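You operate a simulated robot arm through the tools that you are given. There is no shell and no other tool. Be economical: measure what you need, move in short steps, check, and stop when the job is done.

You run a simulated two-armed robot. Do the job below in one go: nothing can be reset, and whatever is moved stays where it is left.

Task
Put the 100 A fuse from the top of the wiring table on top of the emery block and the 80 A fuse in the blue tin. Press the indicator button two times. The order is free.

Only the result counts: the job must be done as asked and must still hold three seconds after the hand-in. Knocking over, shifting, dropping, spilling or breaking anything else fails it.

Robot
Two 7-joint arms with two-finger parallel grippers on one trunk, on a base that drives. Base frame: it is fixed to the floor where the robot stands at the start and does not move with it; the origin is under the middle of the robot, x ahead of it, y to its left, z up. Units: cm, degrees, N and s.
The left shoulder is at the start at [6, 14.3, 93], the right one opposite. With the tool pointing down near the work surface each hand reaches from about 32 to 74 cm from the robot's upright axis, wherever it stands, measured 20 degrees to its own side. Places, roughly: indicator button [-140, 160, 80]. Payload 1.57 kg a hand.
The tool frame of a hand sits at the grasp point between the pads (the TCP): z along the fingers, y along the line on which they close. The tips reach 3 cm beyond it. The gripper opens to 11 cm. The fingers are 2.4 cm wide and 1.2 cm thick; the gripper's body (4.8 by 11.2 cm) begins 7.8 cm behind the TCP.
Orientation is that of the tool frame in the base frame, as [roll, pitch, yaw] about the fixed x, y, z axes, in that order (R = Rz(yaw) Ry(pitch) Rx(roll)). With the fingers straight down and closing along the base's y, the tool's x points along the base's -x, its y along +y and its z along -z.

Tools
- The arms move only by the tool play_rows. It takes "left_commands", "right_commands" or both (then of equal length, played together; a hand with none holds still); each is a list of rows, each a list of 3 entries, a list of its own where there are three numbers: the shift along the base's x, y, z in units of 100 mm (1.0 is 100 mm), then the turn, a rotation vector about the base's x, y, z in units of 60 degrees (1.0 is 60 degrees), then the gripper command, from -1 (fully open) to 1 (shut), values between in proportion. In form: [[[dx, dy, dz], [ax, ay, az], gripper], ...]. A call has 1 to 8 rows; each row is the pose to reach, as a shift and turn from the pose commanded when the call began. A call with a number of a shift or a turn outside -1 to 1 is refused whole. Rows are played at 5 a second. More than 5 cm and 8.6 degrees between two rows, or a gripper value outside its range, and nothing of the call is played. A pose out of reach is approached as far as the arm can. The call stops where the force on the tool passes 40 N (or 10 N more than at its start, if that is more) or the arm is blocked; 0.2 s more then pass. Each finger travels about 4.5 cm/s and halts on what it meets, pressing with about 32 N; the grip force reading is that of the motor and also rises with nothing between the fingers. The clock runs only during rows and for 0.2 s after the last one: add rows that repeat a pose to give the fingers time. It gives the time, the measured TCP pose, the force on the tool (base axes), the opening and the grip force at its end, in the units of the frame above (readings bear some noise), with the torque about the TCP (base axes, N m) and any sound that the robot's microphone picked up.
- Cameras (640 x 400 px; columns grow to the right, rows downward): "scene" is now at [4.36, 2.3, 153.94]; the picture's right is [0.30, -0.95, 0.00], its down [-0.72, -0.23, -0.66] and it looks along [0.62, 0.20, -0.76] (base axes); focal length 275 px, centre (320, 200). "left" rides on the left gripper at [7, -1.6, -14.1] in its tool frame; the picture's right is [0.23, 0.97, 0.00], its down [-0.86, 0.20, -0.48] and it looks along [-0.47, 0.11, 0.88] (tool axes); focal length 222 px, centre (320, 200). "right" rides on the right gripper at [7, 1.6, -14.1] in its tool frame; the picture's right is [-0.23, 0.97, 0.00], its down [-0.86, -0.20, -0.48] and it looks along [-0.47, -0.11, 0.88] (tool axes); focal length 222 px, centre (320, 200). There is no depth. A picture from a camera that has moved, and an enlarged one, comes with that camera's place and axes in the base frame and with its lens.
- snapshot(camera): a new picture of that camera. The clock stands still meanwhile.
- raise_lower(by): slides the trunk up (or, below 0, down) by that many cm; the arms and the scene camera ride with it, the base frame stays. It gives what a move gives, with no picture.
- drive_base(legs): drives the robot by 1 to 6 legs, each [ahead, left, turn to the left] in cm, cm and degrees, along the robot's own axes; the way and the turn of a leg run together, so that a leg with both is an arc; at most 150 cm and 180 degrees a leg. The arms and the cameras ride along, it lands a little off, and it stops where it bumps. It gives what a move gives.
- turn_head(pan, tilt): turns the head with the scene camera to pan (to the left, within 86 degrees either way) and tilt (down, from -29 to 69), counted from straight ahead of the robot. It gives what a move gives.
- zoom(camera, box): a new picture of the part [left, top, right, bottom] of that camera's present view, enlarged. The clock stands still meanwhile.
- hand_in(): hands the job in; it is judged then, once.

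Work in short steps. Places have to be worked out from the pictures, the camera data and where the tool is seen: move nearer, look again, correct. Check each grasp and each placing, and mend what went wrong. You have 165 turns and 118 pictures in all, those below and enlarged ones among them. Open the grippers and draw the arms clear of the work before you hand the job in, unless the task says otherwise; then end with one line.

The tools are called after ">>>" as a command line: name --argument value ..., lists and objects as JSON in quotes. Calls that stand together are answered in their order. play_rows: Moves the arms, as the interface text tells. Its arguments: {"type":"object","properties":{"left_commands":{"type":"array"},"right_commands":{"type":"array"}},"required":[]} The other tools are called the same way: raise_lower (by) slides the trunk up or down; drive_base (legs) drives the base; turn_head (pan, tilt) turns the head that bears the scene camera; snapshot (camera) takes a picture; zoom (camera, box) takes an enlarged picture of a part of a camera's view; hand_in () hands the job in.

At the start:

```text
time: 0.0
left_tcp_pos: [30.09, 35.01, 105.76]
left_tcp_rot: [179.9, -0.1, -179.9]
left_wrist_force: [0.2, 0.7, -0.5]
left_ft_torque: [-0.03, 0.03, -0.03]
left_gripper_width: 10.98
left_grip_force: 0.1
right_tcp_pos: [39.02, -0.28, 111.5]
right_tcp_rot: [180.0, 0.0, 180.0]
right_wrist_force: [-0.5, 0.7, 1.3]
right_ft_torque: [-0.04, -0.02, 0.02]
right_gripper_width: 11.01
right_grip_force: 0.0
trunk travel left (down, up): [-52.9, 6.1]
robot x, y, heading: [0.3, 0.27, -0.3]
head pan, tilt: [17.5, 49.1]
```

scene: 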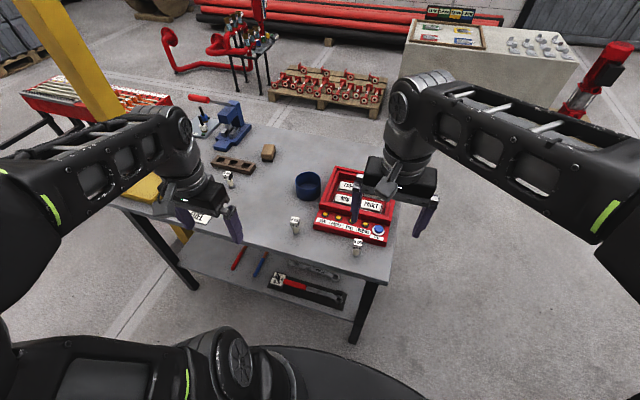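
right: 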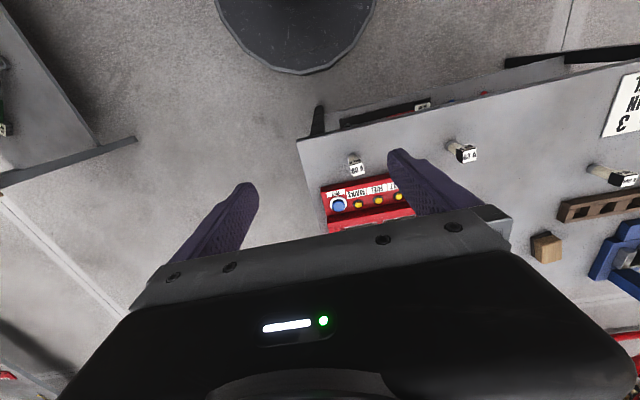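
left: 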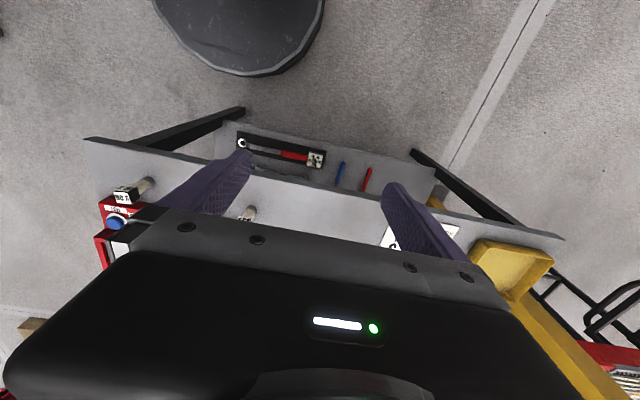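

The table ahead has several fuses, a blue tin and a block. I zoom in to read labels.

>>> zoom --camera "scene" --box '[270, 160, 410, 260]'

>>> zoom --camera "scene" --box '[160, 90, 300, 190]'

>>> zoom --camera "right" --box '[320, 120, 640, 260]'

```text
4.00 times, centred on (340, 210) of scene
camera zoom: at [4.36, 2.3, 153.94], right [0.3, -0.95, 0.0], down [-0.72, -0.23, -0.66], along [0.62, 0.2, -0.76], focal length 1101 px, centre (240, 160)
```

zoom: 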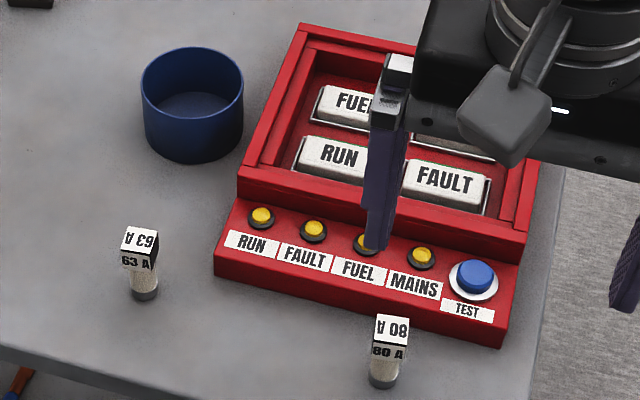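

```text
4.00 times, centred on (230, 140) of scene
camera zoom: at [4.36, 2.3, 153.94], right [0.3, -0.95, 0.0], down [-0.72, -0.23, -0.66], along [0.62, 0.2, -0.76], focal length 1101 px, centre (680, 440)
```

zoom: 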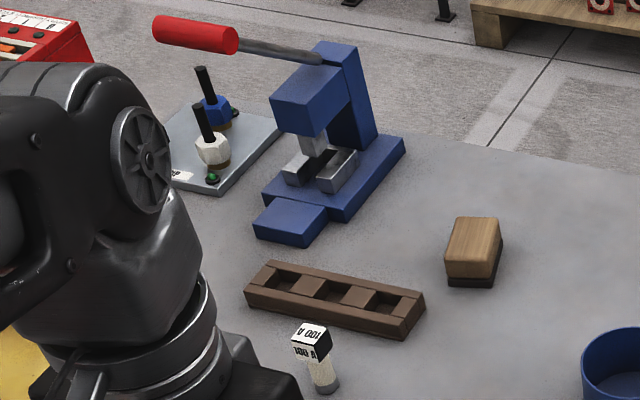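

```text
2.00 times, centred on (480, 190) of right
camera zoom: at [32.14, 1.35, 125.61], right [0.23, 0.97, 0.0], down [0.86, -0.2, 0.48], along [0.47, -0.11, -0.88], focal length 444 px, centre (0, 220)
```

zoom: 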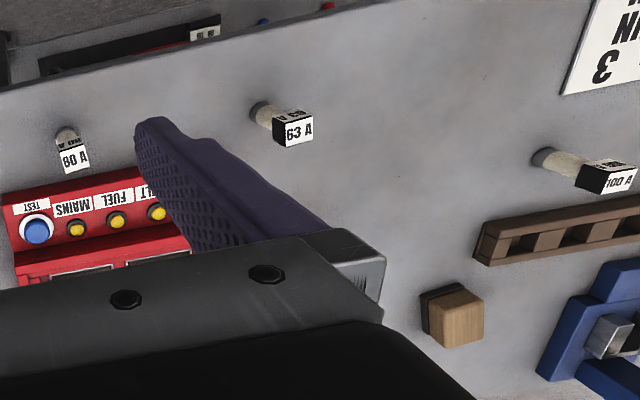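

Fuses: 80 A near (50,5,75), 100 A near (65,59), block near (85,52), tin near (72,29). I check clearance at the table's edge and look toward the indicator button.

>>> turn_head --pan 0 --tilt 69

>>> snapshot --camera "scene"

>>> turn_head --pan 86 --tilt 25

>>> snapshot --camera "scene"

```text
time: 0.8
left_tcp_pos: [30.06, 34.89, 105.83]
left_tcp_rot: [180.0, 0.1, -180.0]
left_wrist_force: [0.1, -0.2, 0.0]
left_ft_torque: [0.05, 0.0, 0.0]
left_gripper_width: 10.99
left_grip_force: 0.1
right_tcp_pos: [39.07, -0.25, 111.54]
right_tcp_rot: [-180.0, 0.0, 180.0]
right_wrist_force: [0.6, -0.1, 1.2]
right_ft_torque: [0.04, 0.01, 0.02]
right_gripper_width: 11.0
right_grip_force: 0.1
trunk travel left (down, up): [-52.9, 6.1]
robot x, y, heading: [-0.1, -0.15, -0.3]
head pan, tilt: [0.0, 68.8]
```

```text
111 pictures are left
camera scene: at [2.53, -0.04, 151.62], right [0.0, -1.0, 0.0], down [-0.93, 0.0, -0.36], along [0.36, 0.0, -0.93], focal length 275 px, centre (320, 200)
```

scene: 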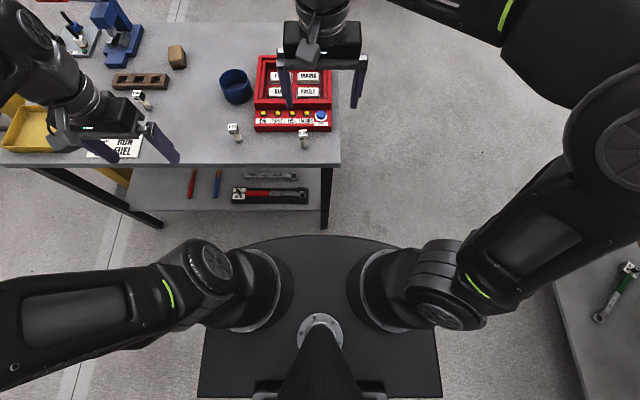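

```text
time: 2.4
left_tcp_pos: [30.14, 35.02, 105.83]
left_tcp_rot: [-179.9, 0.0, -180.0]
left_wrist_force: [0.2, -1.0, 0.1]
left_ft_torque: [0.03, -0.05, 0.01]
left_gripper_width: 11.01
left_grip_force: 0.1
right_tcp_pos: [38.9, -0.26, 111.32]
right_tcp_rot: [180.0, 0.0, -180.0]
right_wrist_force: [0.1, -0.3, -0.1]
right_ft_torque: [-0.01, 0.01, -0.01]
right_gripper_width: 10.97
right_grip_force: 0.0
trunk travel left (down, up): [-52.9, 6.1]
robot x, y, heading: [0.32, 0.24, 0.0]
head pan, tilt: [85.9, 25.0]
```

```text
110 pictures are left
camera scene: at [-2.4, 9.15, 157.56], right [1.0, -0.07, 0.0], down [-0.03, -0.42, -0.91], along [0.06, 0.9, -0.42], focal length 275 px, centre (320, 200)
```

scene: 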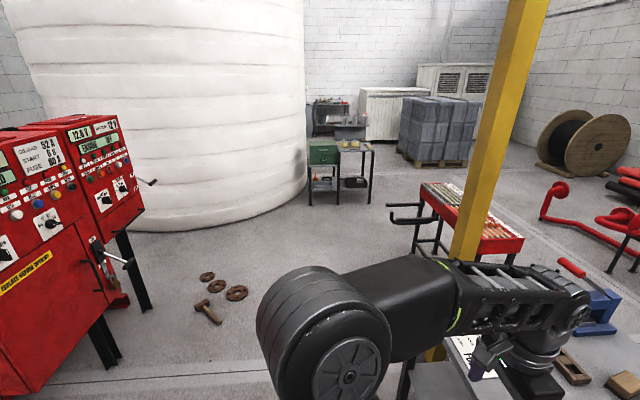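

The button is probably on the red panel behind-left. First I work at the table: drive left 25 and ahead 6, clear of the table's edge, with hands high.

>>> drive_base --legs '[[0, 25, 0], [6, 0, 0]]'

>>> play_rows --right_commands '[[[-0.3, -0.4, 0], [0, 0, 0], -1], [[-0.6, -0.8, 0], [0, 0, 0], -1], [[-0.8, -1, 0], [0, 0, 0], -1]]'

>>> play_rows --right_commands '[[[0, -0.4, 0], [0, 0, 0], -1], [[0, -0.8, 0], [0, 0, 0], -1], [[0, -1, 0], [0, 0, 0], -1]]'

>>> turn_head --pan 0 --tilt 50

>>> snapshot --camera "scene"

>>> snapshot --camera "left"

```text
time: 4.8
left_tcp_pos: [36.12, 59.71, 105.79]
left_tcp_rot: [180.0, -0.2, -179.9]
left_wrist_force: [1.6, -0.2, 0.2]
left_ft_torque: [-0.02, 0.02, -0.01]
left_gripper_width: 11.01
left_grip_force: 0.1
right_tcp_pos: [45.17, 24.54, 111.42]
right_tcp_rot: [-180.0, -0.1, -179.7]
right_wrist_force: [0.1, -0.3, -0.4]
right_ft_torque: [0.02, 0.07, -0.02]
right_gripper_width: 11.01
right_grip_force: 0.1
trunk travel left (down, up): [-52.9, 6.1]
robot x, y, heading: [6.22, 24.87, 0.4]
head pan, tilt: [85.9, 25.0]
```

```text
time: 5.6
left_tcp_pos: [35.9, 59.74, 106.04]
left_tcp_rot: [-180.0, 0.0, -179.9]
left_wrist_force: [-1.4, -0.3, -0.1]
left_ft_torque: [-0.03, -0.02, 0.0]
left_gripper_width: 10.96
left_grip_force: 0.1
right_tcp_pos: [36.62, 14.48, 111.51]
right_tcp_rot: [180.0, 0.2, -179.5]
right_wrist_force: [0.6, 0.0, -0.3]
right_ft_torque: [0.03, 0.02, 0.01]
right_gripper_width: 11.02
right_grip_force: 0.0
right hand out of reach, approached as far as the arm can: row 2
trunk travel left (down, up): [-52.9, 6.1]
robot x, y, heading: [5.65, 24.43, 0.2]
head pan, tilt: [85.9, 25.0]
```

```text
time: 6.4
left_tcp_pos: [35.96, 59.78, 105.76]
left_tcp_rot: [-180.0, 0.0, -179.9]
left_wrist_force: [0.2, -0.4, 0.0]
left_ft_torque: [0.03, 0.02, 0.01]
left_gripper_width: 11.05
left_grip_force: 0.1
right_tcp_pos: [36.87, 4.57, 111.52]
right_tcp_rot: [-180.0, 0.0, -179.8]
right_wrist_force: [0.0, 0.1, 0.2]
right_ft_torque: [0.02, -0.01, 0.03]
right_gripper_width: 11.0
right_grip_force: 0.1
trunk travel left (down, up): [-52.9, 6.1]
robot x, y, heading: [6.23, 24.53, 0.1]
head pan, tilt: [85.9, 25.0]
```

```text
time: 8.0
left_tcp_pos: [36.0, 59.67, 105.9]
left_tcp_rot: [179.9, 0.0, -179.8]
left_wrist_force: [0.0, -0.3, 0.0]
left_ft_torque: [0.01, -0.01, -0.01]
left_gripper_width: 11.01
left_grip_force: 0.1
right_tcp_pos: [36.89, 4.47, 111.42]
right_tcp_rot: [-180.0, 0.0, -179.9]
right_wrist_force: [0.1, -0.3, 0.6]
right_ft_torque: [0.0, 0.01, -0.04]
right_gripper_width: 11.04
right_grip_force: 0.1
trunk travel left (down, up): [-52.9, 6.1]
robot x, y, heading: [5.91, 24.84, 0.3]
head pan, tilt: [0.0, 50.0]
```

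```text
109 pictures are left
camera scene: at [10.58, 24.69, 153.81], right [0.0, -1.0, 0.0], down [-0.77, 0.0, -0.64], along [0.64, 0.0, -0.77], focal length 275 px, centre (320, 200)
```

scene: 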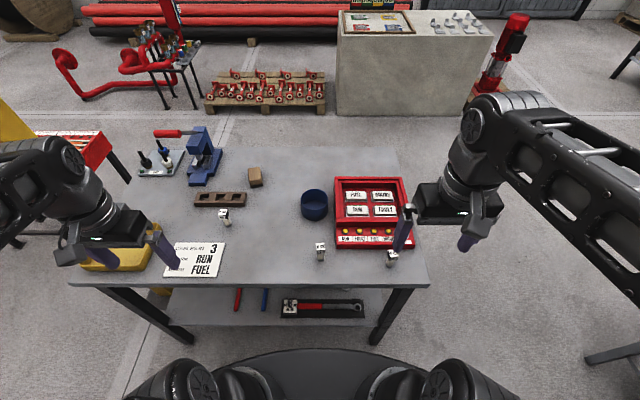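

```text
108 pictures are left
camera left: at [29.07, 58.01, 120.05], right [-0.23, 0.97, 0.0], down [0.85, 0.2, 0.48], along [0.47, 0.11, -0.88], focal length 222 px, centre (320, 200)
```

left: 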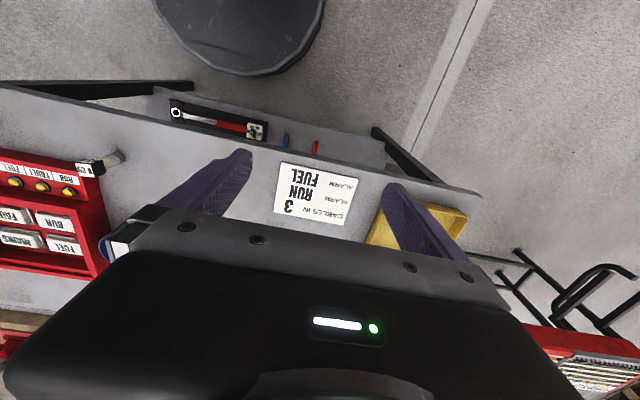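

The right hand is near the 80 A fuse; I lower it partway over the fuse and look with its camera.

>>> play_rows --right_commands '[[[0.3, 0, -0.35], [0, 0, 0], -1], [[0.6, 0, -0.7], [0, 0, 0], -1], [[0.9, 0, -1], [0, 0, 0], -1]]'

>>> snapshot --camera "right"

```text
time: 8.8
left_tcp_pos: [36.16, 59.69, 105.78]
left_tcp_rot: [-180.0, -0.1, -179.8]
left_wrist_force: [1.7, 0.2, 0.4]
left_ft_torque: [0.05, -0.02, 0.03]
left_gripper_width: 11.0
left_grip_force: 0.1
right_tcp_pos: [46.07, 4.63, 101.33]
right_tcp_rot: [-180.0, 0.1, -179.9]
right_wrist_force: [0.2, 0.8, 0.1]
right_ft_torque: [0.01, -0.01, 0.04]
right_gripper_width: 11.01
right_grip_force: 0.2
trunk travel left (down, up): [-52.9, 6.1]
robot x, y, heading: [5.88, 24.74, 0.1]
head pan, tilt: [0.0, 50.0]
```

```text
107 pictures are left
camera right: at [39.14, 6.29, 115.41], right [0.22, 0.97, 0.0], down [0.86, -0.2, 0.48], along [0.47, -0.11, -0.88], focal length 222 px, centre (320, 200)
```

right: 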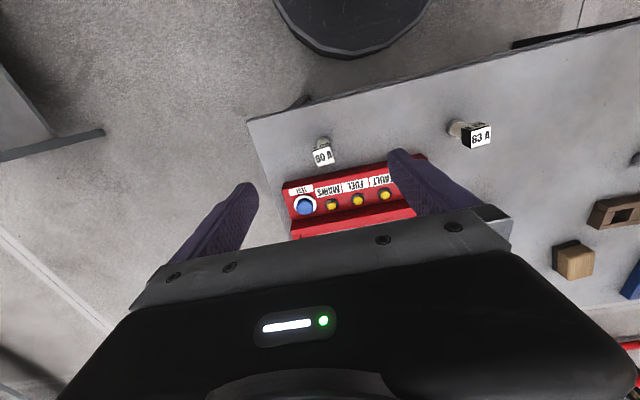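

Fuse 80 A ≈ (49.8, 4.2). I move over it and down to z≈91.

>>> play_rows --right_commands '[[[0.2, 0, -0.4], [0, 0, 0], -1], [[0.38, -0.04, -0.8], [0, 0, 0], -1], [[0.38, -0.04, -1], [0, 0, 0], -1]]'

>>> snapshot --camera "right"

```text
time: 9.6
left_tcp_pos: [36.09, 59.72, 105.77]
left_tcp_rot: [-180.0, 0.0, -179.8]
left_wrist_force: [-0.3, 0.0, -0.8]
left_ft_torque: [-0.01, -0.03, 0.02]
left_gripper_width: 10.99
left_grip_force: 0.0
right_tcp_pos: [49.74, 4.3, 91.66]
right_tcp_rot: [180.0, 0.0, -179.8]
right_wrist_force: [0.7, 0.8, -0.8]
right_ft_torque: [0.0, 0.0, 0.0]
right_gripper_width: 11.01
right_grip_force: 0.0
trunk travel left (down, up): [-52.9, 6.1]
robot x, y, heading: [5.79, 24.7, 0.4]
head pan, tilt: [0.0, 50.0]
```

```text
106 pictures are left
camera right: at [42.92, 5.88, 105.68], right [0.22, 0.97, 0.0], down [0.86, -0.2, 0.48], along [0.47, -0.11, -0.88], focal length 222 px, centre (320, 200)
```

right: 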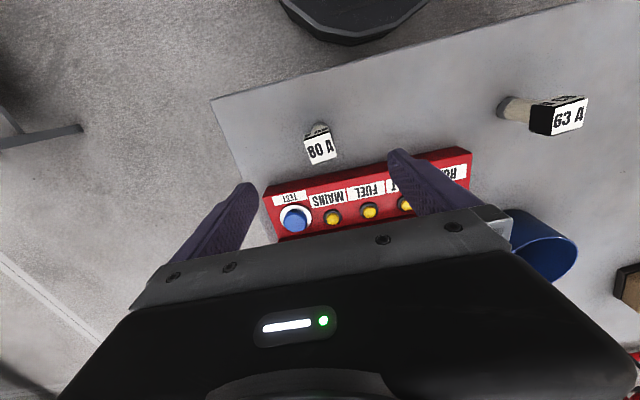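

Cross-checking both views gives the cap top at z≈82, fuse at (49.6, 4.3). I descend to z≈80.3 and close.

>>> play_rows --right_commands '[[[0, 0, -0.4], [0, 0, 0], -1], [[0, 0, -0.7], [0, 0, 0], -1]]'

>>> snapshot --camera "right"

```text
time: 10.2
left_tcp_pos: [35.89, 59.75, 105.87]
left_tcp_rot: [-180.0, 0.1, -179.8]
left_wrist_force: [0.0, -0.6, -0.1]
left_ft_torque: [0.01, -0.03, 0.01]
left_gripper_width: 10.99
left_grip_force: 0.1
right_tcp_pos: [49.58, 4.33, 84.62]
right_tcp_rot: [179.9, 0.0, -179.7]
right_wrist_force: [-0.9, -0.5, 0.0]
right_ft_torque: [-0.01, -0.04, -0.03]
right_gripper_width: 10.97
right_grip_force: 0.1
trunk travel left (down, up): [-52.9, 6.1]
robot x, y, heading: [5.78, 24.96, 0.1]
head pan, tilt: [0.0, 50.0]
```

```text
105 pictures are left
camera right: at [42.74, 5.9, 98.8], right [0.22, 0.97, 0.0], down [0.86, -0.2, 0.48], along [0.47, -0.11, -0.88], focal length 222 px, centre (320, 200)
```

right: 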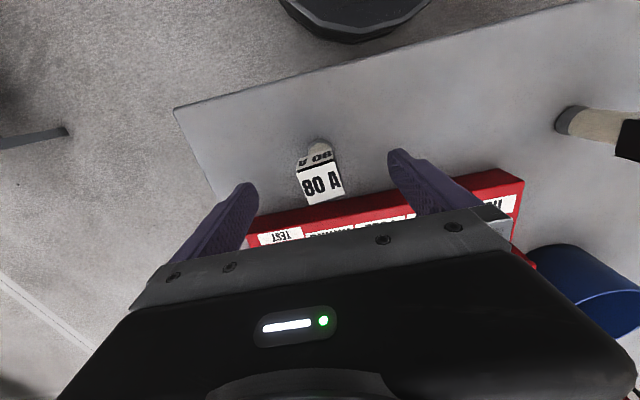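

Aligned. I lower to z≈80.4 with a small +x correction and close.

>>> play_rows --right_commands '[[[0.04, 0, -0.2], [0, 0, 0], -1], [[0.04, 0, -0.42], [0, 0, 0], -1], [[0.04, 0, -0.42], [0, 0, 0], 1], [[0.04, 0, -0.42], [0, 0, 0], 1], [[0.04, 0, -0.42], [0, 0, 0], 1], [[0.04, 0, -0.42], [0, 0, 0], 1], [[0.04, 0, -0.42], [0, 0, 0], 1], [[0.04, 0, -0.42], [0, 0, 0], 1]]'

>>> snapshot --camera "right"

```text
time: 10.7
left_tcp_pos: [36.05, 59.69, 105.9]
left_tcp_rot: [-180.0, 0.1, -179.8]
left_wrist_force: [0.3, -0.4, 0.1]
left_ft_torque: [-0.02, 0.02, 0.0]
left_gripper_width: 10.98
left_grip_force: 0.1
right_tcp_pos: [49.92, 4.42, 83.12]
right_tcp_rot: [180.0, 0.0, -179.7]
right_wrist_force: [-8.3, 0.2, 14.7]
right_ft_torque: [0.88, 0.06, 0.33]
right_gripper_width: 10.99
right_grip_force: 0.2
trunk travel left (down, up): [-52.9, 6.1]
robot x, y, heading: [5.94, 24.56, 0.4]
head pan, tilt: [0.0, 50.0]
stopped in row 2 (right hand): the force on the tool passed its limit at 102 N (the readings are from after the stop); the commanded pose is now the measured one
```

```text
104 pictures are left
camera right: at [43.09, 6.03, 97.16], right [0.22, 0.97, 0.0], down [0.86, -0.2, 0.48], along [0.47, -0.11, -0.88], focal length 222 px, centre (320, 200)
```

right: 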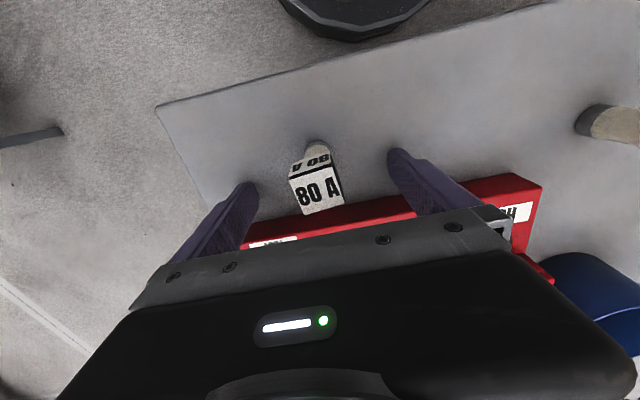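

The contact at tip height ≈80 shows the table top is at z≈80, so the fuse is really at about (48.2, 4.8), with its cap at ≈86. I lift, shift back a bit and look again.

>>> play_rows --right_commands '[[[0, 0, 0.1], [0, 0, 0], -1], [[-0.17, 0.03, 0.1], [0, 0, 0], -1]]'

>>> zoom --camera "right" --box '[200, 100, 440, 250]'

```text
time: 11.3
left_tcp_pos: [35.98, 59.54, 105.75]
left_tcp_rot: [-179.9, 0.1, -179.8]
left_wrist_force: [-0.2, 0.0, -0.1]
left_ft_torque: [0.0, 0.01, -0.02]
left_gripper_width: 10.99
left_grip_force: 0.1
right_tcp_pos: [48.37, 4.65, 83.95]
right_tcp_rot: [-180.0, 0.1, -179.7]
right_wrist_force: [-0.3, 0.8, -0.4]
right_ft_torque: [-0.02, 0.01, -0.01]
right_gripper_width: 10.99
right_grip_force: 0.1
trunk travel left (down, up): [-52.9, 6.1]
robot x, y, heading: [5.85, 24.59, 0.0]
head pan, tilt: [0.0, 50.0]
```

```text
2.67 times, centred on (320, 175) of right
camera zoom: at [41.5, 6.24, 98.12], right [0.22, 0.97, 0.0], down [0.86, -0.2, 0.48], along [0.47, -0.11, -0.88], focal length 592 px, centre (320, 267)
```

zoom: 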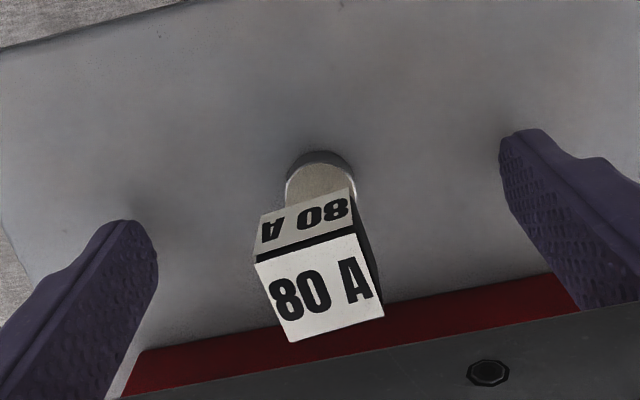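

Fuse centred (≈48.5, 4.7) between fingers, TCP at cap height. Close.

>>> play_rows --right_commands '[[[0, 0, 0], [0, 0, 0], 1], [[0, 0, 0], [0, 0, 0], 1], [[0, 0, 0], [0, 0, 0], 1], [[0, 0, 0], [0, 0, 0], 1], [[0, 0, 0], [0, 0, 0], 1], [[0, 0, 0], [0, 0, 0], 1], [[0, 0, 0], [0, 0, 0], 1]]'

>>> play_rows --right_commands '[[[0, 0, 0.4], [0, 0, 0], 1], [[0, 0, 0.8], [0, 0, 0], 1], [[0, 0, 1], [0, 0, 0], 1]]'

>>> snapshot --camera "right"

>>> zoom --camera "scene" --box '[240, 140, 480, 290]'

```text
time: 12.9
left_tcp_pos: [35.96, 59.63, 105.91]
left_tcp_rot: [180.0, 0.0, -179.8]
left_wrist_force: [-0.6, 0.4, -0.3]
left_ft_torque: [0.02, 0.0, 0.02]
left_gripper_width: 11.01
left_grip_force: 0.1
right_tcp_pos: [48.19, 4.64, 83.98]
right_tcp_rot: [-179.9, -0.1, -179.8]
right_wrist_force: [-0.3, -1.1, -0.6]
right_ft_torque: [0.01, 0.0, 0.01]
right_gripper_width: 2.28
right_grip_force: 31.7
trunk travel left (down, up): [-52.9, 6.1]
robot x, y, heading: [6.13, 24.72, 0.1]
head pan, tilt: [0.0, 50.0]
```

```text
time: 13.7
left_tcp_pos: [36.05, 59.64, 105.81]
left_tcp_rot: [-180.0, 0.0, -179.8]
left_wrist_force: [0.3, -0.3, 1.5]
left_ft_torque: [0.0, -0.01, -0.04]
left_gripper_width: 11.01
left_grip_force: 0.1
right_tcp_pos: [48.4, 4.7, 94.08]
right_tcp_rot: [-180.0, -0.1, -179.8]
right_wrist_force: [0.1, 0.3, -0.5]
right_ft_torque: [-0.02, 0.02, 0.02]
right_gripper_width: 2.34
right_grip_force: 31.9
trunk travel left (down, up): [-52.9, 6.1]
robot x, y, heading: [5.93, 24.89, 0.3]
head pan, tilt: [0.0, 50.0]
```

```text
102 pictures are left
camera right: at [41.48, 6.33, 108.24], right [0.22, 0.97, 0.0], down [0.86, -0.2, 0.48], along [0.46, -0.11, -0.88], focal length 222 px, centre (320, 200)
```

right: 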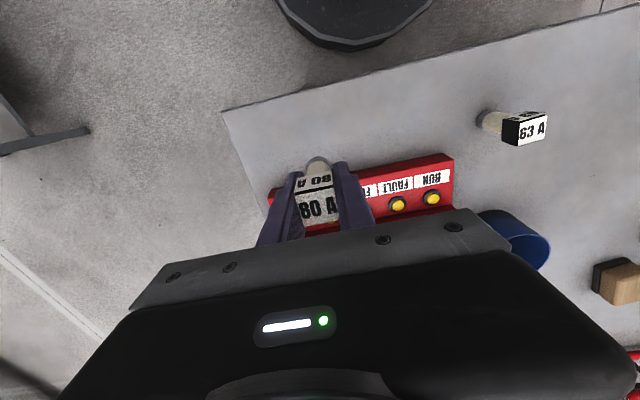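

```text
2.67 times, centred on (360, 215) of scene
camera zoom: at [10.57, 24.68, 153.81], right [0.0, -1.0, 0.0], down [-0.77, 0.0, -0.64], along [0.64, 0.0, -0.77], focal length 734 px, centre (213, 160)
```

zoom: 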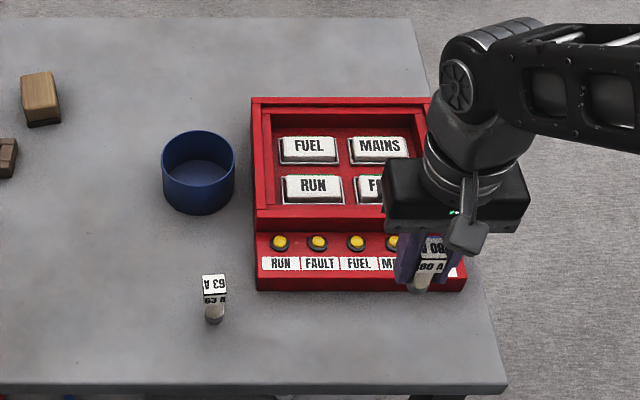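

80 A gripped. Tin is at about (67.4, 26.5), rim z≈85.3. I travel there in steps at z≈96.

>>> play_rows --right_commands '[[[0.2, 0.25, 0.2], [0, 0, 0], 1], [[0.5, 0.55, 0.2], [0, 0, 0], 1], [[0.75, 0.85, 0.2], [0, 0, 0], 1], [[1, 1, 0.2], [0, 0, 0], 1]]'

>>> play_rows --right_commands '[[[0.25, 0.3, 0], [0, 0, 0], 1], [[0.5, 0.6, 0], [0, 0, 0], 1], [[0.75, 0.9, 0], [0, 0, 0], 1], [[0.9, 1, 0], [0, 0, 0], 1]]'

>>> snapshot --camera "right"

>>> zoom --camera "scene" --box '[240, 140, 480, 290]'

```text
time: 14.7
left_tcp_pos: [36.11, 59.77, 105.79]
left_tcp_rot: [-180.0, -0.1, -179.8]
left_wrist_force: [-0.2, 0.5, 0.7]
left_ft_torque: [0.01, -0.01, -0.04]
left_gripper_width: 11.01
left_grip_force: 0.1
right_tcp_pos: [58.4, 14.48, 96.05]
right_tcp_rot: [-179.9, -0.1, -179.8]
right_wrist_force: [0.6, 0.2, -0.4]
right_ft_torque: [0.03, 0.02, 0.0]
right_gripper_width: 2.32
right_grip_force: 31.8
trunk travel left (down, up): [-52.9, 6.1]
robot x, y, heading: [5.95, 24.59, 0.2]
head pan, tilt: [0.0, 50.0]
```

```text
time: 15.7
left_tcp_pos: [35.99, 59.7, 105.77]
left_tcp_rot: [180.0, 0.1, -179.8]
left_wrist_force: [0.4, 0.2, 0.4]
left_ft_torque: [0.04, -0.01, 0.0]
left_gripper_width: 11.01
left_grip_force: 0.0
right_tcp_pos: [67.33, 24.5, 96.13]
right_tcp_rot: [-179.9, -0.2, -179.8]
right_wrist_force: [-0.2, 0.2, 0.3]
right_ft_torque: [-0.01, 0.01, 0.01]
right_gripper_width: 2.31
right_grip_force: 32.1
trunk travel left (down, up): [-52.9, 6.1]
robot x, y, heading: [6.14, 24.63, 0.3]
head pan, tilt: [0.0, 50.0]
```

```text
100 pictures are left
camera right: at [60.61, 26.1, 110.2], right [0.22, 0.97, 0.0], down [0.86, -0.2, 0.48], along [0.47, -0.11, -0.88], focal length 222 px, centre (320, 200)
```

right: 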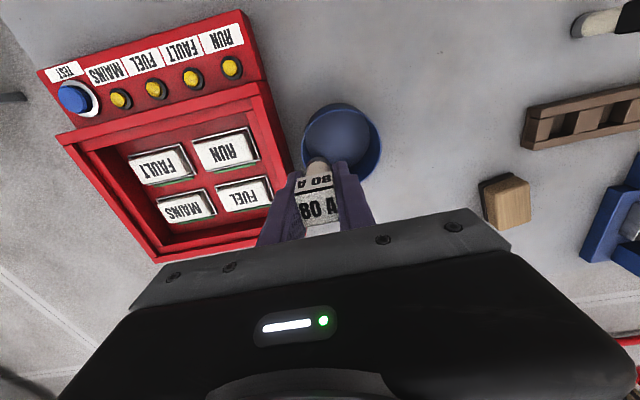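

```text
2.67 times, centred on (360, 215) of scene
camera zoom: at [10.61, 24.67, 153.81], right [0.0, -1.0, 0.0], down [-0.77, 0.0, -0.64], along [0.64, 0.0, -0.77], focal length 734 px, centre (213, 160)
```

zoom: 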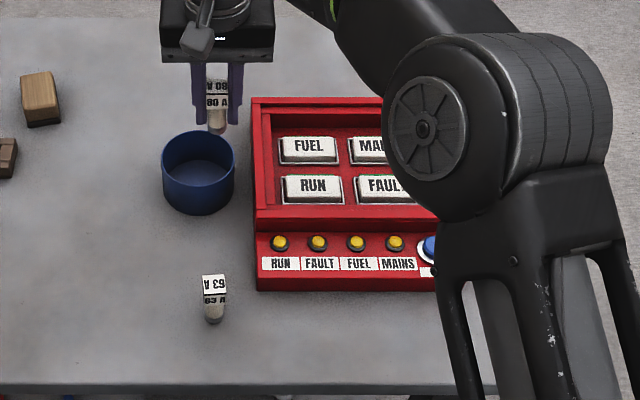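

Tin centre ≈(67.3, 26.9). Shift +y 2.3 and descend toward the tin.

>>> play_rows --right_commands '[[[0, 0.23, 0], [0, 0, 0], 1], [[0, 0.23, 0], [0, 0, 0], 1], [[0, 0.23, -0.3], [0, 0, 0], 1], [[0, 0.23, -0.55], [0, 0, 0], 1]]'

>>> snapshot --camera "right"

>>> zoom --camera "scene" --box '[270, 150, 390, 225]'

```text
time: 16.7
left_tcp_pos: [35.95, 59.66, 105.82]
left_tcp_rot: [180.0, -0.1, -179.9]
left_wrist_force: [0.7, -0.3, -0.5]
left_ft_torque: [0.05, -0.01, 0.01]
left_gripper_width: 10.99
left_grip_force: 0.0
right_tcp_pos: [67.34, 26.96, 90.54]
right_tcp_rot: [-180.0, 0.0, -179.7]
right_wrist_force: [-0.5, 0.0, -0.3]
right_ft_torque: [0.01, -0.01, -0.01]
right_gripper_width: 2.32
right_grip_force: 32.3
trunk travel left (down, up): [-52.9, 6.1]
robot x, y, heading: [6.07, 24.93, 0.2]
head pan, tilt: [0.0, 50.0]
```

```text
98 pictures are left
camera right: at [60.54, 28.53, 104.67], right [0.22, 0.97, 0.0], down [0.86, -0.2, 0.48], along [0.47, -0.11, -0.88], focal length 222 px, centre (320, 200)
```

right: 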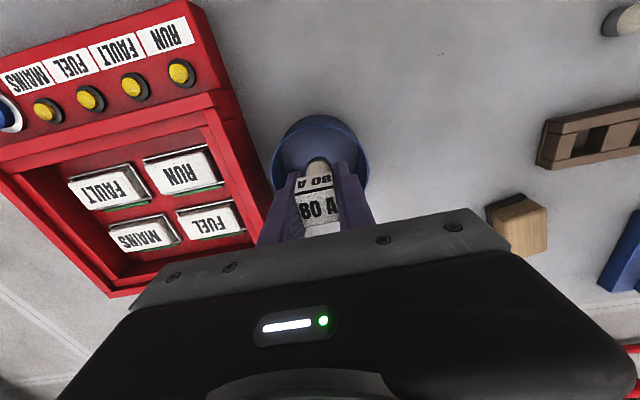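

```text
5.33 times, centred on (330, 188) of scene
camera zoom: at [10.62, 24.67, 153.81], right [0.0, -1.0, 0.0], down [-0.77, 0.0, -0.64], along [0.64, 0.0, -0.77], focal length 1468 px, centre (267, 267)
```

zoom: 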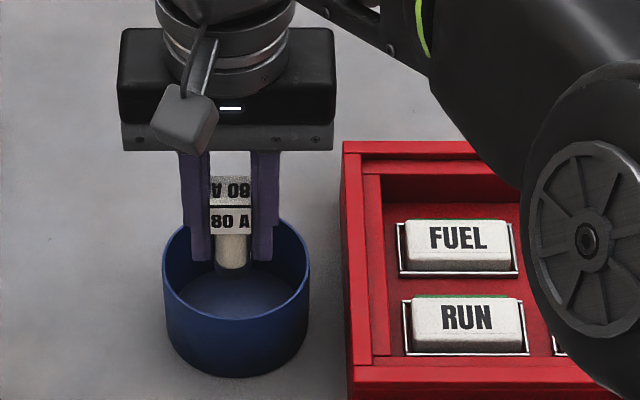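

Well centred over the tin. I lower to z≈85, then open gently to about 4.4 cm.

>>> play_rows --right_commands '[[[0.03, -0.01, -0.2], [0, 0, 0], 1], [[0.03, -0.01, -0.4], [0, 0, 0], 1], [[0.03, -0.01, -0.55], [0, 0, 0], 1], [[0.03, -0.01, -0.55], [0, 0, 0], 0.2], [[0.03, -0.01, -0.55], [0, 0, 0], 0.2], [[0.03, -0.01, -0.55], [0, 0, 0], 0.2]]'

>>> play_rows --right_commands '[[[0, 0, 0.3], [0, 0, 0], 0.2], [[0, 0, 0.6], [0, 0, 0], 0.2], [[0, 0, 1], [0, 0, 0], 0.2]]'

>>> snapshot --camera "right"

>>> zoom --camera "scene" --box '[180, 140, 420, 290]'

```text
time: 18.1
left_tcp_pos: [36.05, 59.77, 105.9]
left_tcp_rot: [-179.9, 0.0, -179.8]
left_wrist_force: [-0.2, -0.1, 0.2]
left_ft_torque: [-0.03, 0.01, -0.01]
left_gripper_width: 10.99
left_grip_force: 0.0
right_tcp_pos: [67.74, 26.99, 84.99]
right_tcp_rot: [-180.0, -0.2, -179.9]
right_wrist_force: [-0.6, 0.7, -1.5]
right_ft_torque: [0.0, -0.01, 0.01]
right_gripper_width: 4.11
right_grip_force: 0.1
trunk travel left (down, up): [-52.9, 6.1]
robot x, y, heading: [5.71, 24.7, 0.1]
head pan, tilt: [0.0, 50.0]
```

```text
time: 18.9
left_tcp_pos: [36.0, 59.65, 105.75]
left_tcp_rot: [-180.0, 0.0, -179.8]
left_wrist_force: [0.5, -0.1, -0.1]
left_ft_torque: [0.01, -0.03, 0.01]
left_gripper_width: 11.01
left_grip_force: 0.2
right_tcp_pos: [67.42, 26.88, 94.97]
right_tcp_rot: [-180.0, -0.1, -179.8]
right_wrist_force: [-0.3, 0.8, 0.5]
right_ft_torque: [-0.04, 0.01, 0.02]
right_gripper_width: 4.39
right_grip_force: 0.0
trunk travel left (down, up): [-52.9, 6.1]
robot x, y, heading: [6.21, 24.77, -0.0]
head pan, tilt: [0.0, 50.0]
```

```text
96 pictures are left
camera right: at [60.59, 28.54, 109.09], right [0.22, 0.97, 0.0], down [0.86, -0.2, 0.48], along [0.47, -0.11, -0.88], focal length 222 px, centre (320, 200)
```

right: 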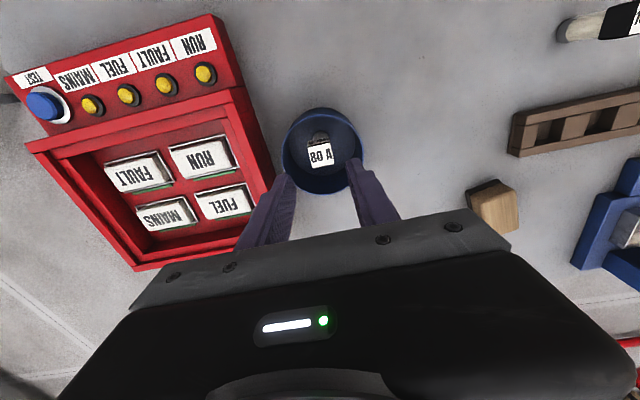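

```text
2.67 times, centred on (300, 215) of scene
camera zoom: at [10.54, 24.68, 153.81], right [0.0, -1.0, 0.0], down [-0.77, 0.0, -0.64], along [0.64, 0.0, -0.77], focal length 734 px, centre (373, 160)
```

zoom: 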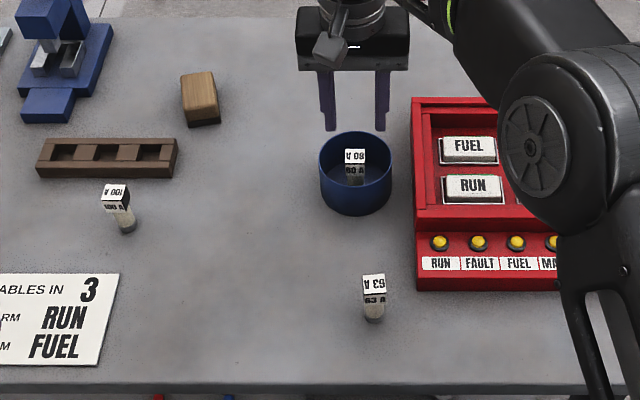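

80 A stands in the tin. Now I retract the right hand and bring the left hand toward the 100 A fuse at ≈(61.8, 54.5).

>>> play_rows --right_commands '[[[-0.25, -0.3, 0.2], [0, 0, 0], 0.2], [[-0.5, -0.6, 0.4], [0, 0, 0], 0], [[-0.75, -0.9, 0.6], [0, 0, 0], -0.5], [[-1, -1, 0.6], [0, 0, 0], -1]]' --left_commands '[[[0.3, -0.1, 0], [0, 0, 0], -1], [[0.6, -0.3, 0], [0, 0, 0], -1], [[0.8, -0.4, 0], [0, 0, 0], -1], [[1, -0.5, 0], [0, 0, 0], -1]]'

>>> play_rows --right_commands '[[[-0.25, -0.3, 0.2], [0, 0, 0], -1], [[-0.5, -0.6, 0.4], [0, 0, 0], -1], [[-0.75, -0.9, 0.6], [0, 0, 0], -1], [[-1, -1, 0.6], [0, 0, 0], -1]]' --left_commands '[[[0.3, 0, -0.2], [0, 0, 0], -1], [[0.6, 0, -0.4], [0, 0, 0], -1], [[0.8, 0, -0.6], [0, 0, 0], -1], [[1, 0, -0.8], [0, 0, 0], -1]]'

>>> snapshot --camera "left"

```text
time: 19.9
left_tcp_pos: [46.08, 54.46, 105.75]
left_tcp_rot: [180.0, 0.0, -179.7]
left_wrist_force: [0.8, 0.3, -0.1]
left_ft_torque: [-0.01, 0.0, -0.03]
left_gripper_width: 10.99
left_grip_force: 0.1
right_tcp_pos: [57.4, 16.9, 100.91]
right_tcp_rot: [180.0, -0.1, -179.8]
right_wrist_force: [0.6, 0.5, -0.1]
right_ft_torque: [0.03, -0.01, -0.02]
right_gripper_width: 10.56
right_grip_force: 0.2
trunk travel left (down, up): [-52.9, 6.1]
robot x, y, heading: [5.79, 24.81, 0.1]
head pan, tilt: [0.0, 50.0]
```

```text
time: 20.9
left_tcp_pos: [55.96, 54.52, 97.68]
left_tcp_rot: [-179.9, -0.2, -179.8]
left_wrist_force: [0.4, -0.4, -1.0]
left_ft_torque: [-0.02, -0.01, 0.01]
left_gripper_width: 11.01
left_grip_force: 0.1
right_tcp_pos: [47.71, 7.04, 107.05]
right_tcp_rot: [-179.9, 0.0, -179.7]
right_wrist_force: [0.1, 0.3, 0.5]
right_ft_torque: [-0.01, 0.0, -0.04]
right_gripper_width: 10.99
right_grip_force: 0.1
trunk travel left (down, up): [-52.9, 6.1]
robot x, y, heading: [5.44, 24.71, 0.2]
head pan, tilt: [0.0, 50.0]
```

```text
94 pictures are left
camera left: at [49.13, 52.86, 111.85], right [-0.23, 0.97, 0.0], down [0.85, 0.2, 0.48], along [0.46, 0.11, -0.88], focal length 222 px, centre (320, 200)
```

left: 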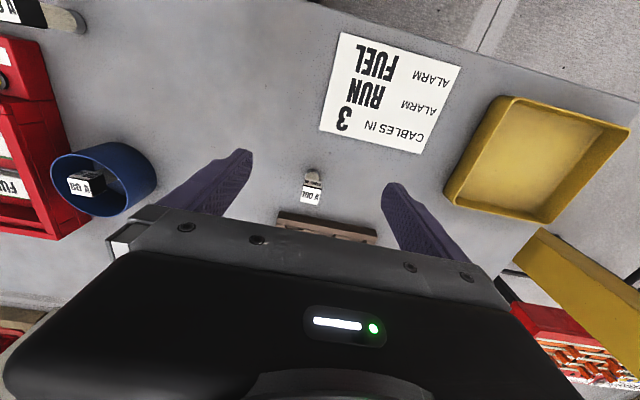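

>>> zoom --camera "left" --box '[250, 130, 410, 230]'

```text
4.00 times, centred on (330, 180) of left
camera zoom: at [49.13, 52.86, 111.85], right [-0.23, 0.97, 0.0], down [0.85, 0.2, 0.48], along [0.46, 0.11, -0.88], focal length 888 px, centre (280, 280)
```

zoom: 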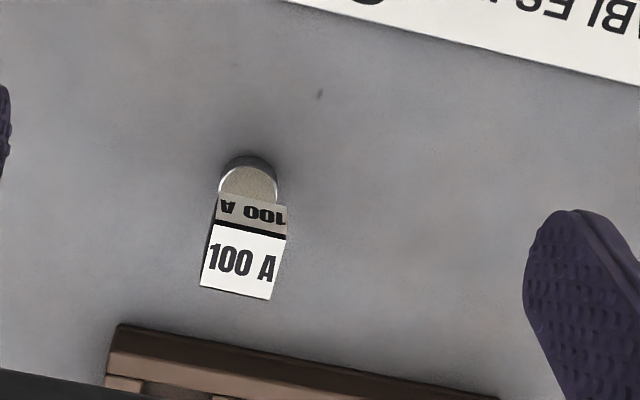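

The cap is aligned with base axes. Fuse ≈(61.9, 54.8). I move over it and descend partway, then look.

>>> play_rows --left_commands '[[[0.3, 0.03, 0], [0, 0, 0], -1], [[0.59, 0.03, 0], [0, 0, 0], -1], [[0.59, 0.03, -0.4], [0, 0, 0], -1], [[0.59, 0.03, -0.8], [0, 0, 0], -1], [[0.59, 0.03, -0.95], [0, 0, 0], -1]]'

>>> zoom --camera "left" --box '[200, 100, 440, 250]'

```text
time: 22.1
left_tcp_pos: [62.02, 54.84, 88.21]
left_tcp_rot: [180.0, 0.0, -179.8]
left_wrist_force: [0.5, 1.0, 0.7]
left_ft_torque: [-0.02, 0.01, -0.03]
left_gripper_width: 11.03
left_grip_force: 0.2
right_tcp_pos: [47.71, 7.01, 107.28]
right_tcp_rot: [180.0, 0.0, -179.8]
right_wrist_force: [-0.1, 0.6, -0.3]
right_ft_torque: [0.02, 0.0, -0.01]
right_gripper_width: 11.0
right_grip_force: 0.1
trunk travel left (down, up): [-52.9, 6.1]
robot x, y, heading: [5.99, 24.59, 0.4]
head pan, tilt: [0.0, 50.0]
```

```text
2.67 times, centred on (320, 175) of left
camera zoom: at [55.12, 53.18, 102.42], right [-0.23, 0.97, 0.0], down [0.85, 0.2, 0.48], along [0.47, 0.11, -0.88], focal length 592 px, centre (320, 267)
```

zoom: 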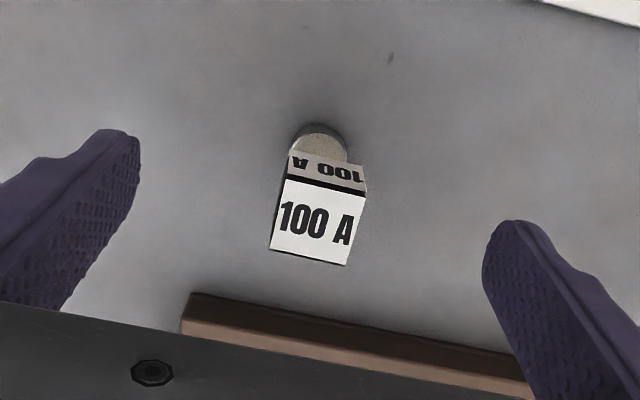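

Good alignment; descend to z≈84, close, lift.

>>> play_rows --left_commands '[[[0.02, 0, -0.2], [0, 0, 0], -1], [[0.02, 0, -0.42], [0, 0, 0], -1], [[0.02, 0, -0.42], [0, 0, 0], 1], [[0.02, 0, -0.42], [0, 0, 0], 1], [[0.02, 0, -0.42], [0, 0, 0], 1], [[0.02, 0, -0.42], [0, 0, 0], 1], [[0.02, 0, -0.42], [0, 0, 0], 1], [[0.02, 0, -0.42], [0, 0, 0], 1]]'

>>> play_rows --left_commands '[[[0, 0, 0], [0, 0, 0], 1], [[0, 0, 0], [0, 0, 0], 1], [[0, 0, 0.4], [0, 0, 0], 1], [[0, 0, 0.8], [0, 0, 0], 1], [[0, 0, 1], [0, 0, 0], 1]]'

>>> snapshot --camera "left"

>>> zoom --camera "scene" --box '[180, 120, 340, 220]'

```text
time: 23.9
left_tcp_pos: [62.25, 55.03, 84.08]
left_tcp_rot: [180.0, 0.0, -179.8]
left_wrist_force: [0.2, 0.1, 0.5]
left_ft_torque: [0.02, -0.04, 0.0]
left_gripper_width: 2.32
left_grip_force: 21.6
right_tcp_pos: [47.77, 6.93, 107.19]
right_tcp_rot: [179.9, 0.0, -179.8]
right_wrist_force: [-0.1, 0.0, -0.1]
right_ft_torque: [0.02, 0.02, 0.03]
right_gripper_width: 11.0
right_grip_force: 0.1
trunk travel left (down, up): [-52.9, 6.1]
robot x, y, heading: [5.95, 24.65, 0.1]
head pan, tilt: [0.0, 50.0]
```

```text
time: 25.1
left_tcp_pos: [62.16, 54.92, 94.15]
left_tcp_rot: [180.0, 0.1, -179.8]
left_wrist_force: [0.9, 0.0, -1.1]
left_ft_torque: [-0.01, 0.03, -0.02]
left_gripper_width: 2.31
left_grip_force: 31.8
right_tcp_pos: [47.69, 7.05, 107.18]
right_tcp_rot: [-180.0, 0.1, -179.8]
right_wrist_force: [-0.7, -0.4, 0.1]
right_ft_torque: [0.01, 0.0, -0.02]
right_gripper_width: 11.02
right_grip_force: 0.0
trunk travel left (down, up): [-52.9, 6.1]
robot x, y, heading: [5.99, 24.93, 0.0]
head pan, tilt: [0.0, 50.0]
```

```text
91 pictures are left
camera left: at [55.25, 53.13, 108.43], right [-0.23, 0.97, 0.0], down [0.85, 0.2, 0.48], along [0.47, 0.11, -0.88], focal length 222 px, centre (320, 200)
```

left: 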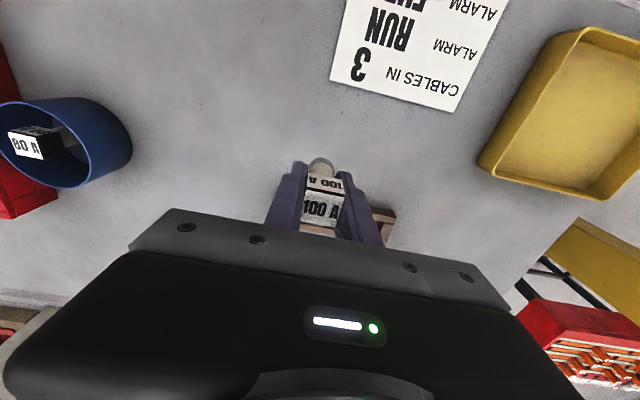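

```text
4.00 times, centred on (260, 170) of scene
camera zoom: at [10.57, 24.67, 153.81], right [0.0, -1.0, 0.0], down [-0.77, 0.0, -0.64], along [0.64, 0.0, -0.77], focal length 1101 px, centre (560, 320)
```

zoom: 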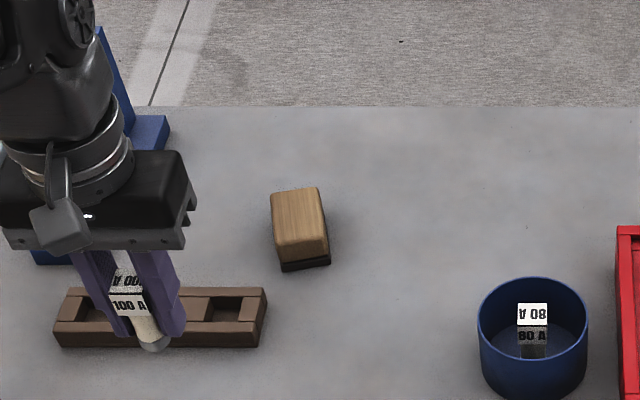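

100 A gripped. Now move toward the block (top centre about (81,47.5)) at z≈97, checking reach as I go.

>>> play_rows --left_commands '[[[0.2, -0.2, 0.3], [0, 0, 0], 1], [[0.5, -0.4, 0.3], [0, 0, 0], 1], [[0.8, -0.6, 0.3], [0, 0, 0], 1], [[1, -0.7, 0.3], [0, 0, 0], 1]]'

>>> snapshot --camera "left"

>>> zoom --camera "scene" --box '[220, 150, 300, 200]'

```text
time: 26.1
left_tcp_pos: [72.23, 47.94, 97.33]
left_tcp_rot: [-179.9, 0.0, -179.7]
left_wrist_force: [0.2, -0.4, -0.8]
left_ft_torque: [-0.01, 0.0, 0.02]
left_gripper_width: 2.31
left_grip_force: 32.1
right_tcp_pos: [47.7, 7.02, 107.21]
right_tcp_rot: [180.0, -0.1, -179.8]
right_wrist_force: [0.4, -0.5, -0.9]
right_ft_torque: [0.05, 0.02, -0.03]
right_gripper_width: 11.02
right_grip_force: 0.0
trunk travel left (down, up): [-52.9, 6.1]
robot x, y, heading: [6.29, 24.4, 0.2]
head pan, tilt: [0.0, 50.0]
```

```text
89 pictures are left
camera left: at [65.22, 46.22, 111.57], right [-0.23, 0.97, 0.0], down [0.85, 0.2, 0.48], along [0.47, 0.11, -0.88], focal length 222 px, centre (320, 200)
```

left: 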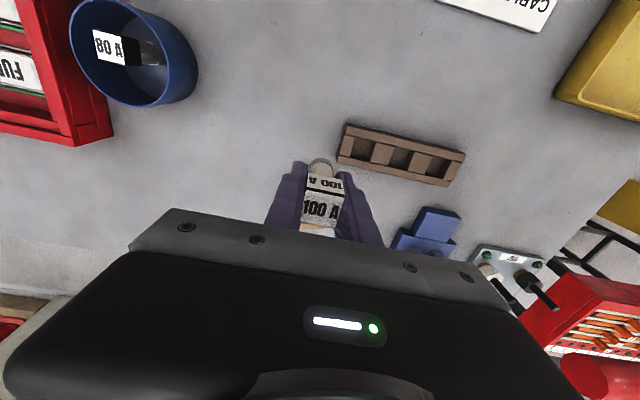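

```text
8.00 times, centred on (260, 175) of scene
camera zoom: at [10.66, 24.67, 153.81], right [0.0, -1.0, 0.0], down [-0.77, 0.0, -0.64], along [0.64, 0.0, -0.77], focal length 2202 px, centre (800, 400)
```

zoom: 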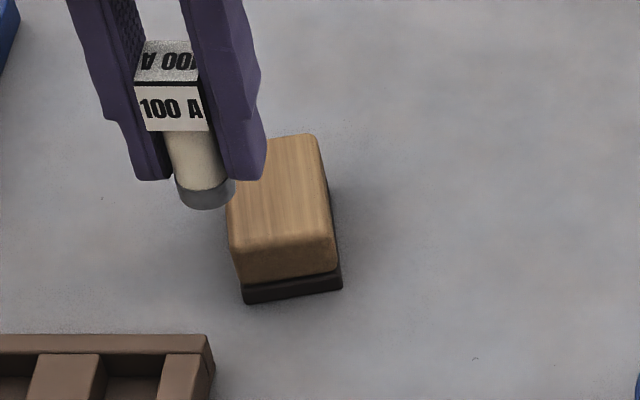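

Block top computed: centre ≈(81.5, 48.3), top z≈83.3. I continue forward at this height and see whether the arm reaches.

>>> play_rows --left_commands '[[[0.3, 0.02, 0], [0, 0, 0], 1], [[0.6, 0.03, 0], [0, 0, 0], 1], [[0.88, 0.04, 0], [0, 0, 0], 1], [[0.88, 0.04, 0], [0, 0, 0], 1]]'

>>> zoom --camera "scene" --box '[220, 140, 300, 190]'

```text
time: 27.1
left_tcp_pos: [72.14, 48.01, 97.42]
left_tcp_rot: [180.0, 0.1, -179.9]
left_wrist_force: [1.2, -0.1, -0.4]
left_ft_torque: [-0.01, 0.03, -0.03]
left_gripper_width: 2.33
left_grip_force: 32.2
left hand out of reach, approached as far as the arm can: row 1, 2, 3, 4
right_tcp_pos: [47.66, 7.01, 107.17]
right_tcp_rot: [180.0, 0.0, -179.7]
right_wrist_force: [0.4, -0.3, -0.3]
right_ft_torque: [0.01, 0.0, -0.03]
right_gripper_width: 11.02
right_grip_force: 0.0
trunk travel left (down, up): [-52.9, 6.1]
robot x, y, heading: [6.31, 24.72, 0.2]
head pan, tilt: [0.0, 50.0]
```

```text
8.00 times, centred on (260, 165) of scene
camera zoom: at [10.6, 24.67, 153.81], right [0.0, -1.0, 0.0], down [-0.77, 0.0, -0.64], along [0.64, 0.0, -0.77], focal length 2202 px, centre (800, 480)
```

zoom: 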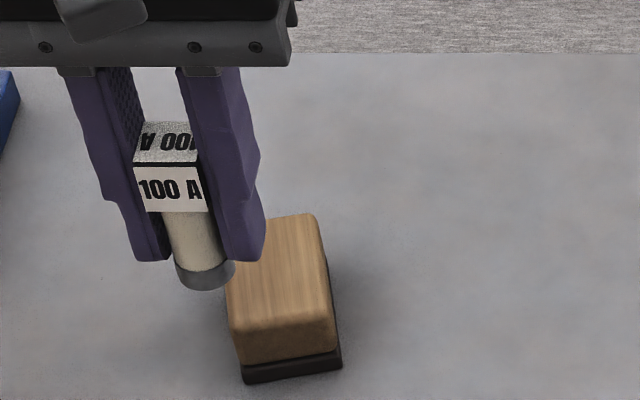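

Straight-down reach ends at x≈72. A hand pitched ~33° forward should reach further; I test that in the air before regrasping the fuse with that tilt.

>>> play_rows --left_commands '[[[0, 0, 0], [0, -0.14, 0], 1], [[0, 0, 0], [0, -0.28, 0], 1], [[0, 0, 0], [0, -0.42, 0], 1], [[0, 0, 0], [0, -0.55, 0], 1], [[0.3, 0, 0], [0, -0.55, 0], 1], [[0.6, 0.02, 0], [0, -0.55, 0], 1], [[0.92, 0.04, 0], [0, -0.55, 0], 1]]'

```text
time: 28.7
left_tcp_pos: [81.27, 48.29, 97.83]
left_tcp_rot: [-179.9, 32.9, -179.8]
left_wrist_force: [-0.5, 0.6, -1.3]
left_ft_torque: [-0.03, 0.05, 0.0]
left_gripper_width: 2.32
left_grip_force: 32.1
right_tcp_pos: [47.78, 6.94, 107.23]
right_tcp_rot: [-180.0, -0.1, -179.7]
right_wrist_force: [-0.1, -0.4, -0.4]
right_ft_torque: [-0.03, -0.01, 0.02]
right_gripper_width: 10.99
right_grip_force: 0.2
trunk travel left (down, up): [-52.9, 6.1]
robot x, y, heading: [5.88, 24.72, 0.1]
head pan, tilt: [0.0, 50.0]
```

Reach works; now check it at z≈88 would also work by descending... the fuse is tilted toward the block, so I only take a look first, staying high.

>>> zoom --camera "left" --box '[160, 80, 480, 280]'

>>> zoom --camera "scene" --box '[200, 120, 320, 195]'

```text
2.00 times, centred on (320, 180) of left
camera zoom: at [67.76, 46.56, 106.01], right [-0.19, 0.97, -0.13], down [0.46, 0.2, 0.87], along [0.87, 0.11, -0.48], focal length 444 px, centre (320, 240)
```

zoom: 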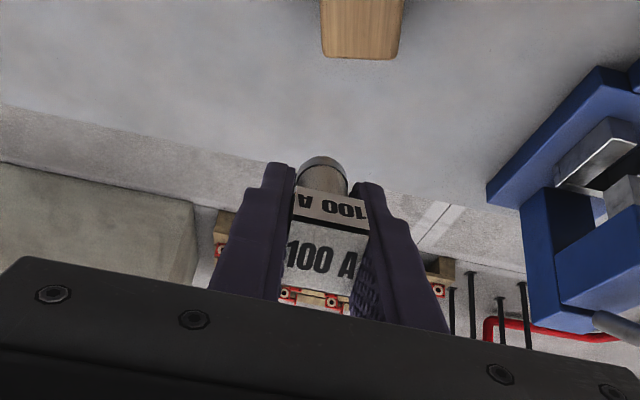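

```text
5.33 times, centred on (260, 158) of scene
camera zoom: at [10.71, 24.68, 153.81], right [0.0, -1.0, 0.0], down [-0.77, 0.0, -0.64], along [0.64, 0.0, -0.77], focal length 1468 px, centre (640, 427)
```

zoom: 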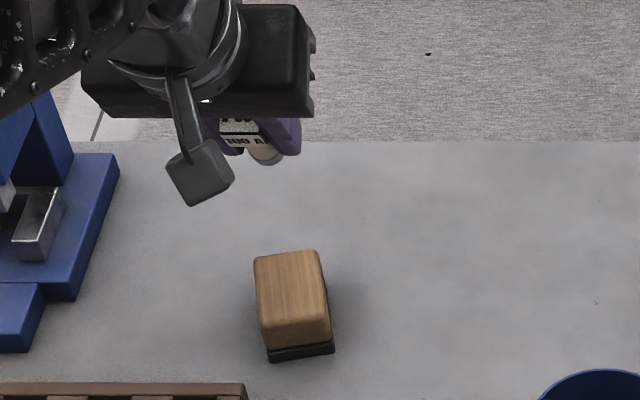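

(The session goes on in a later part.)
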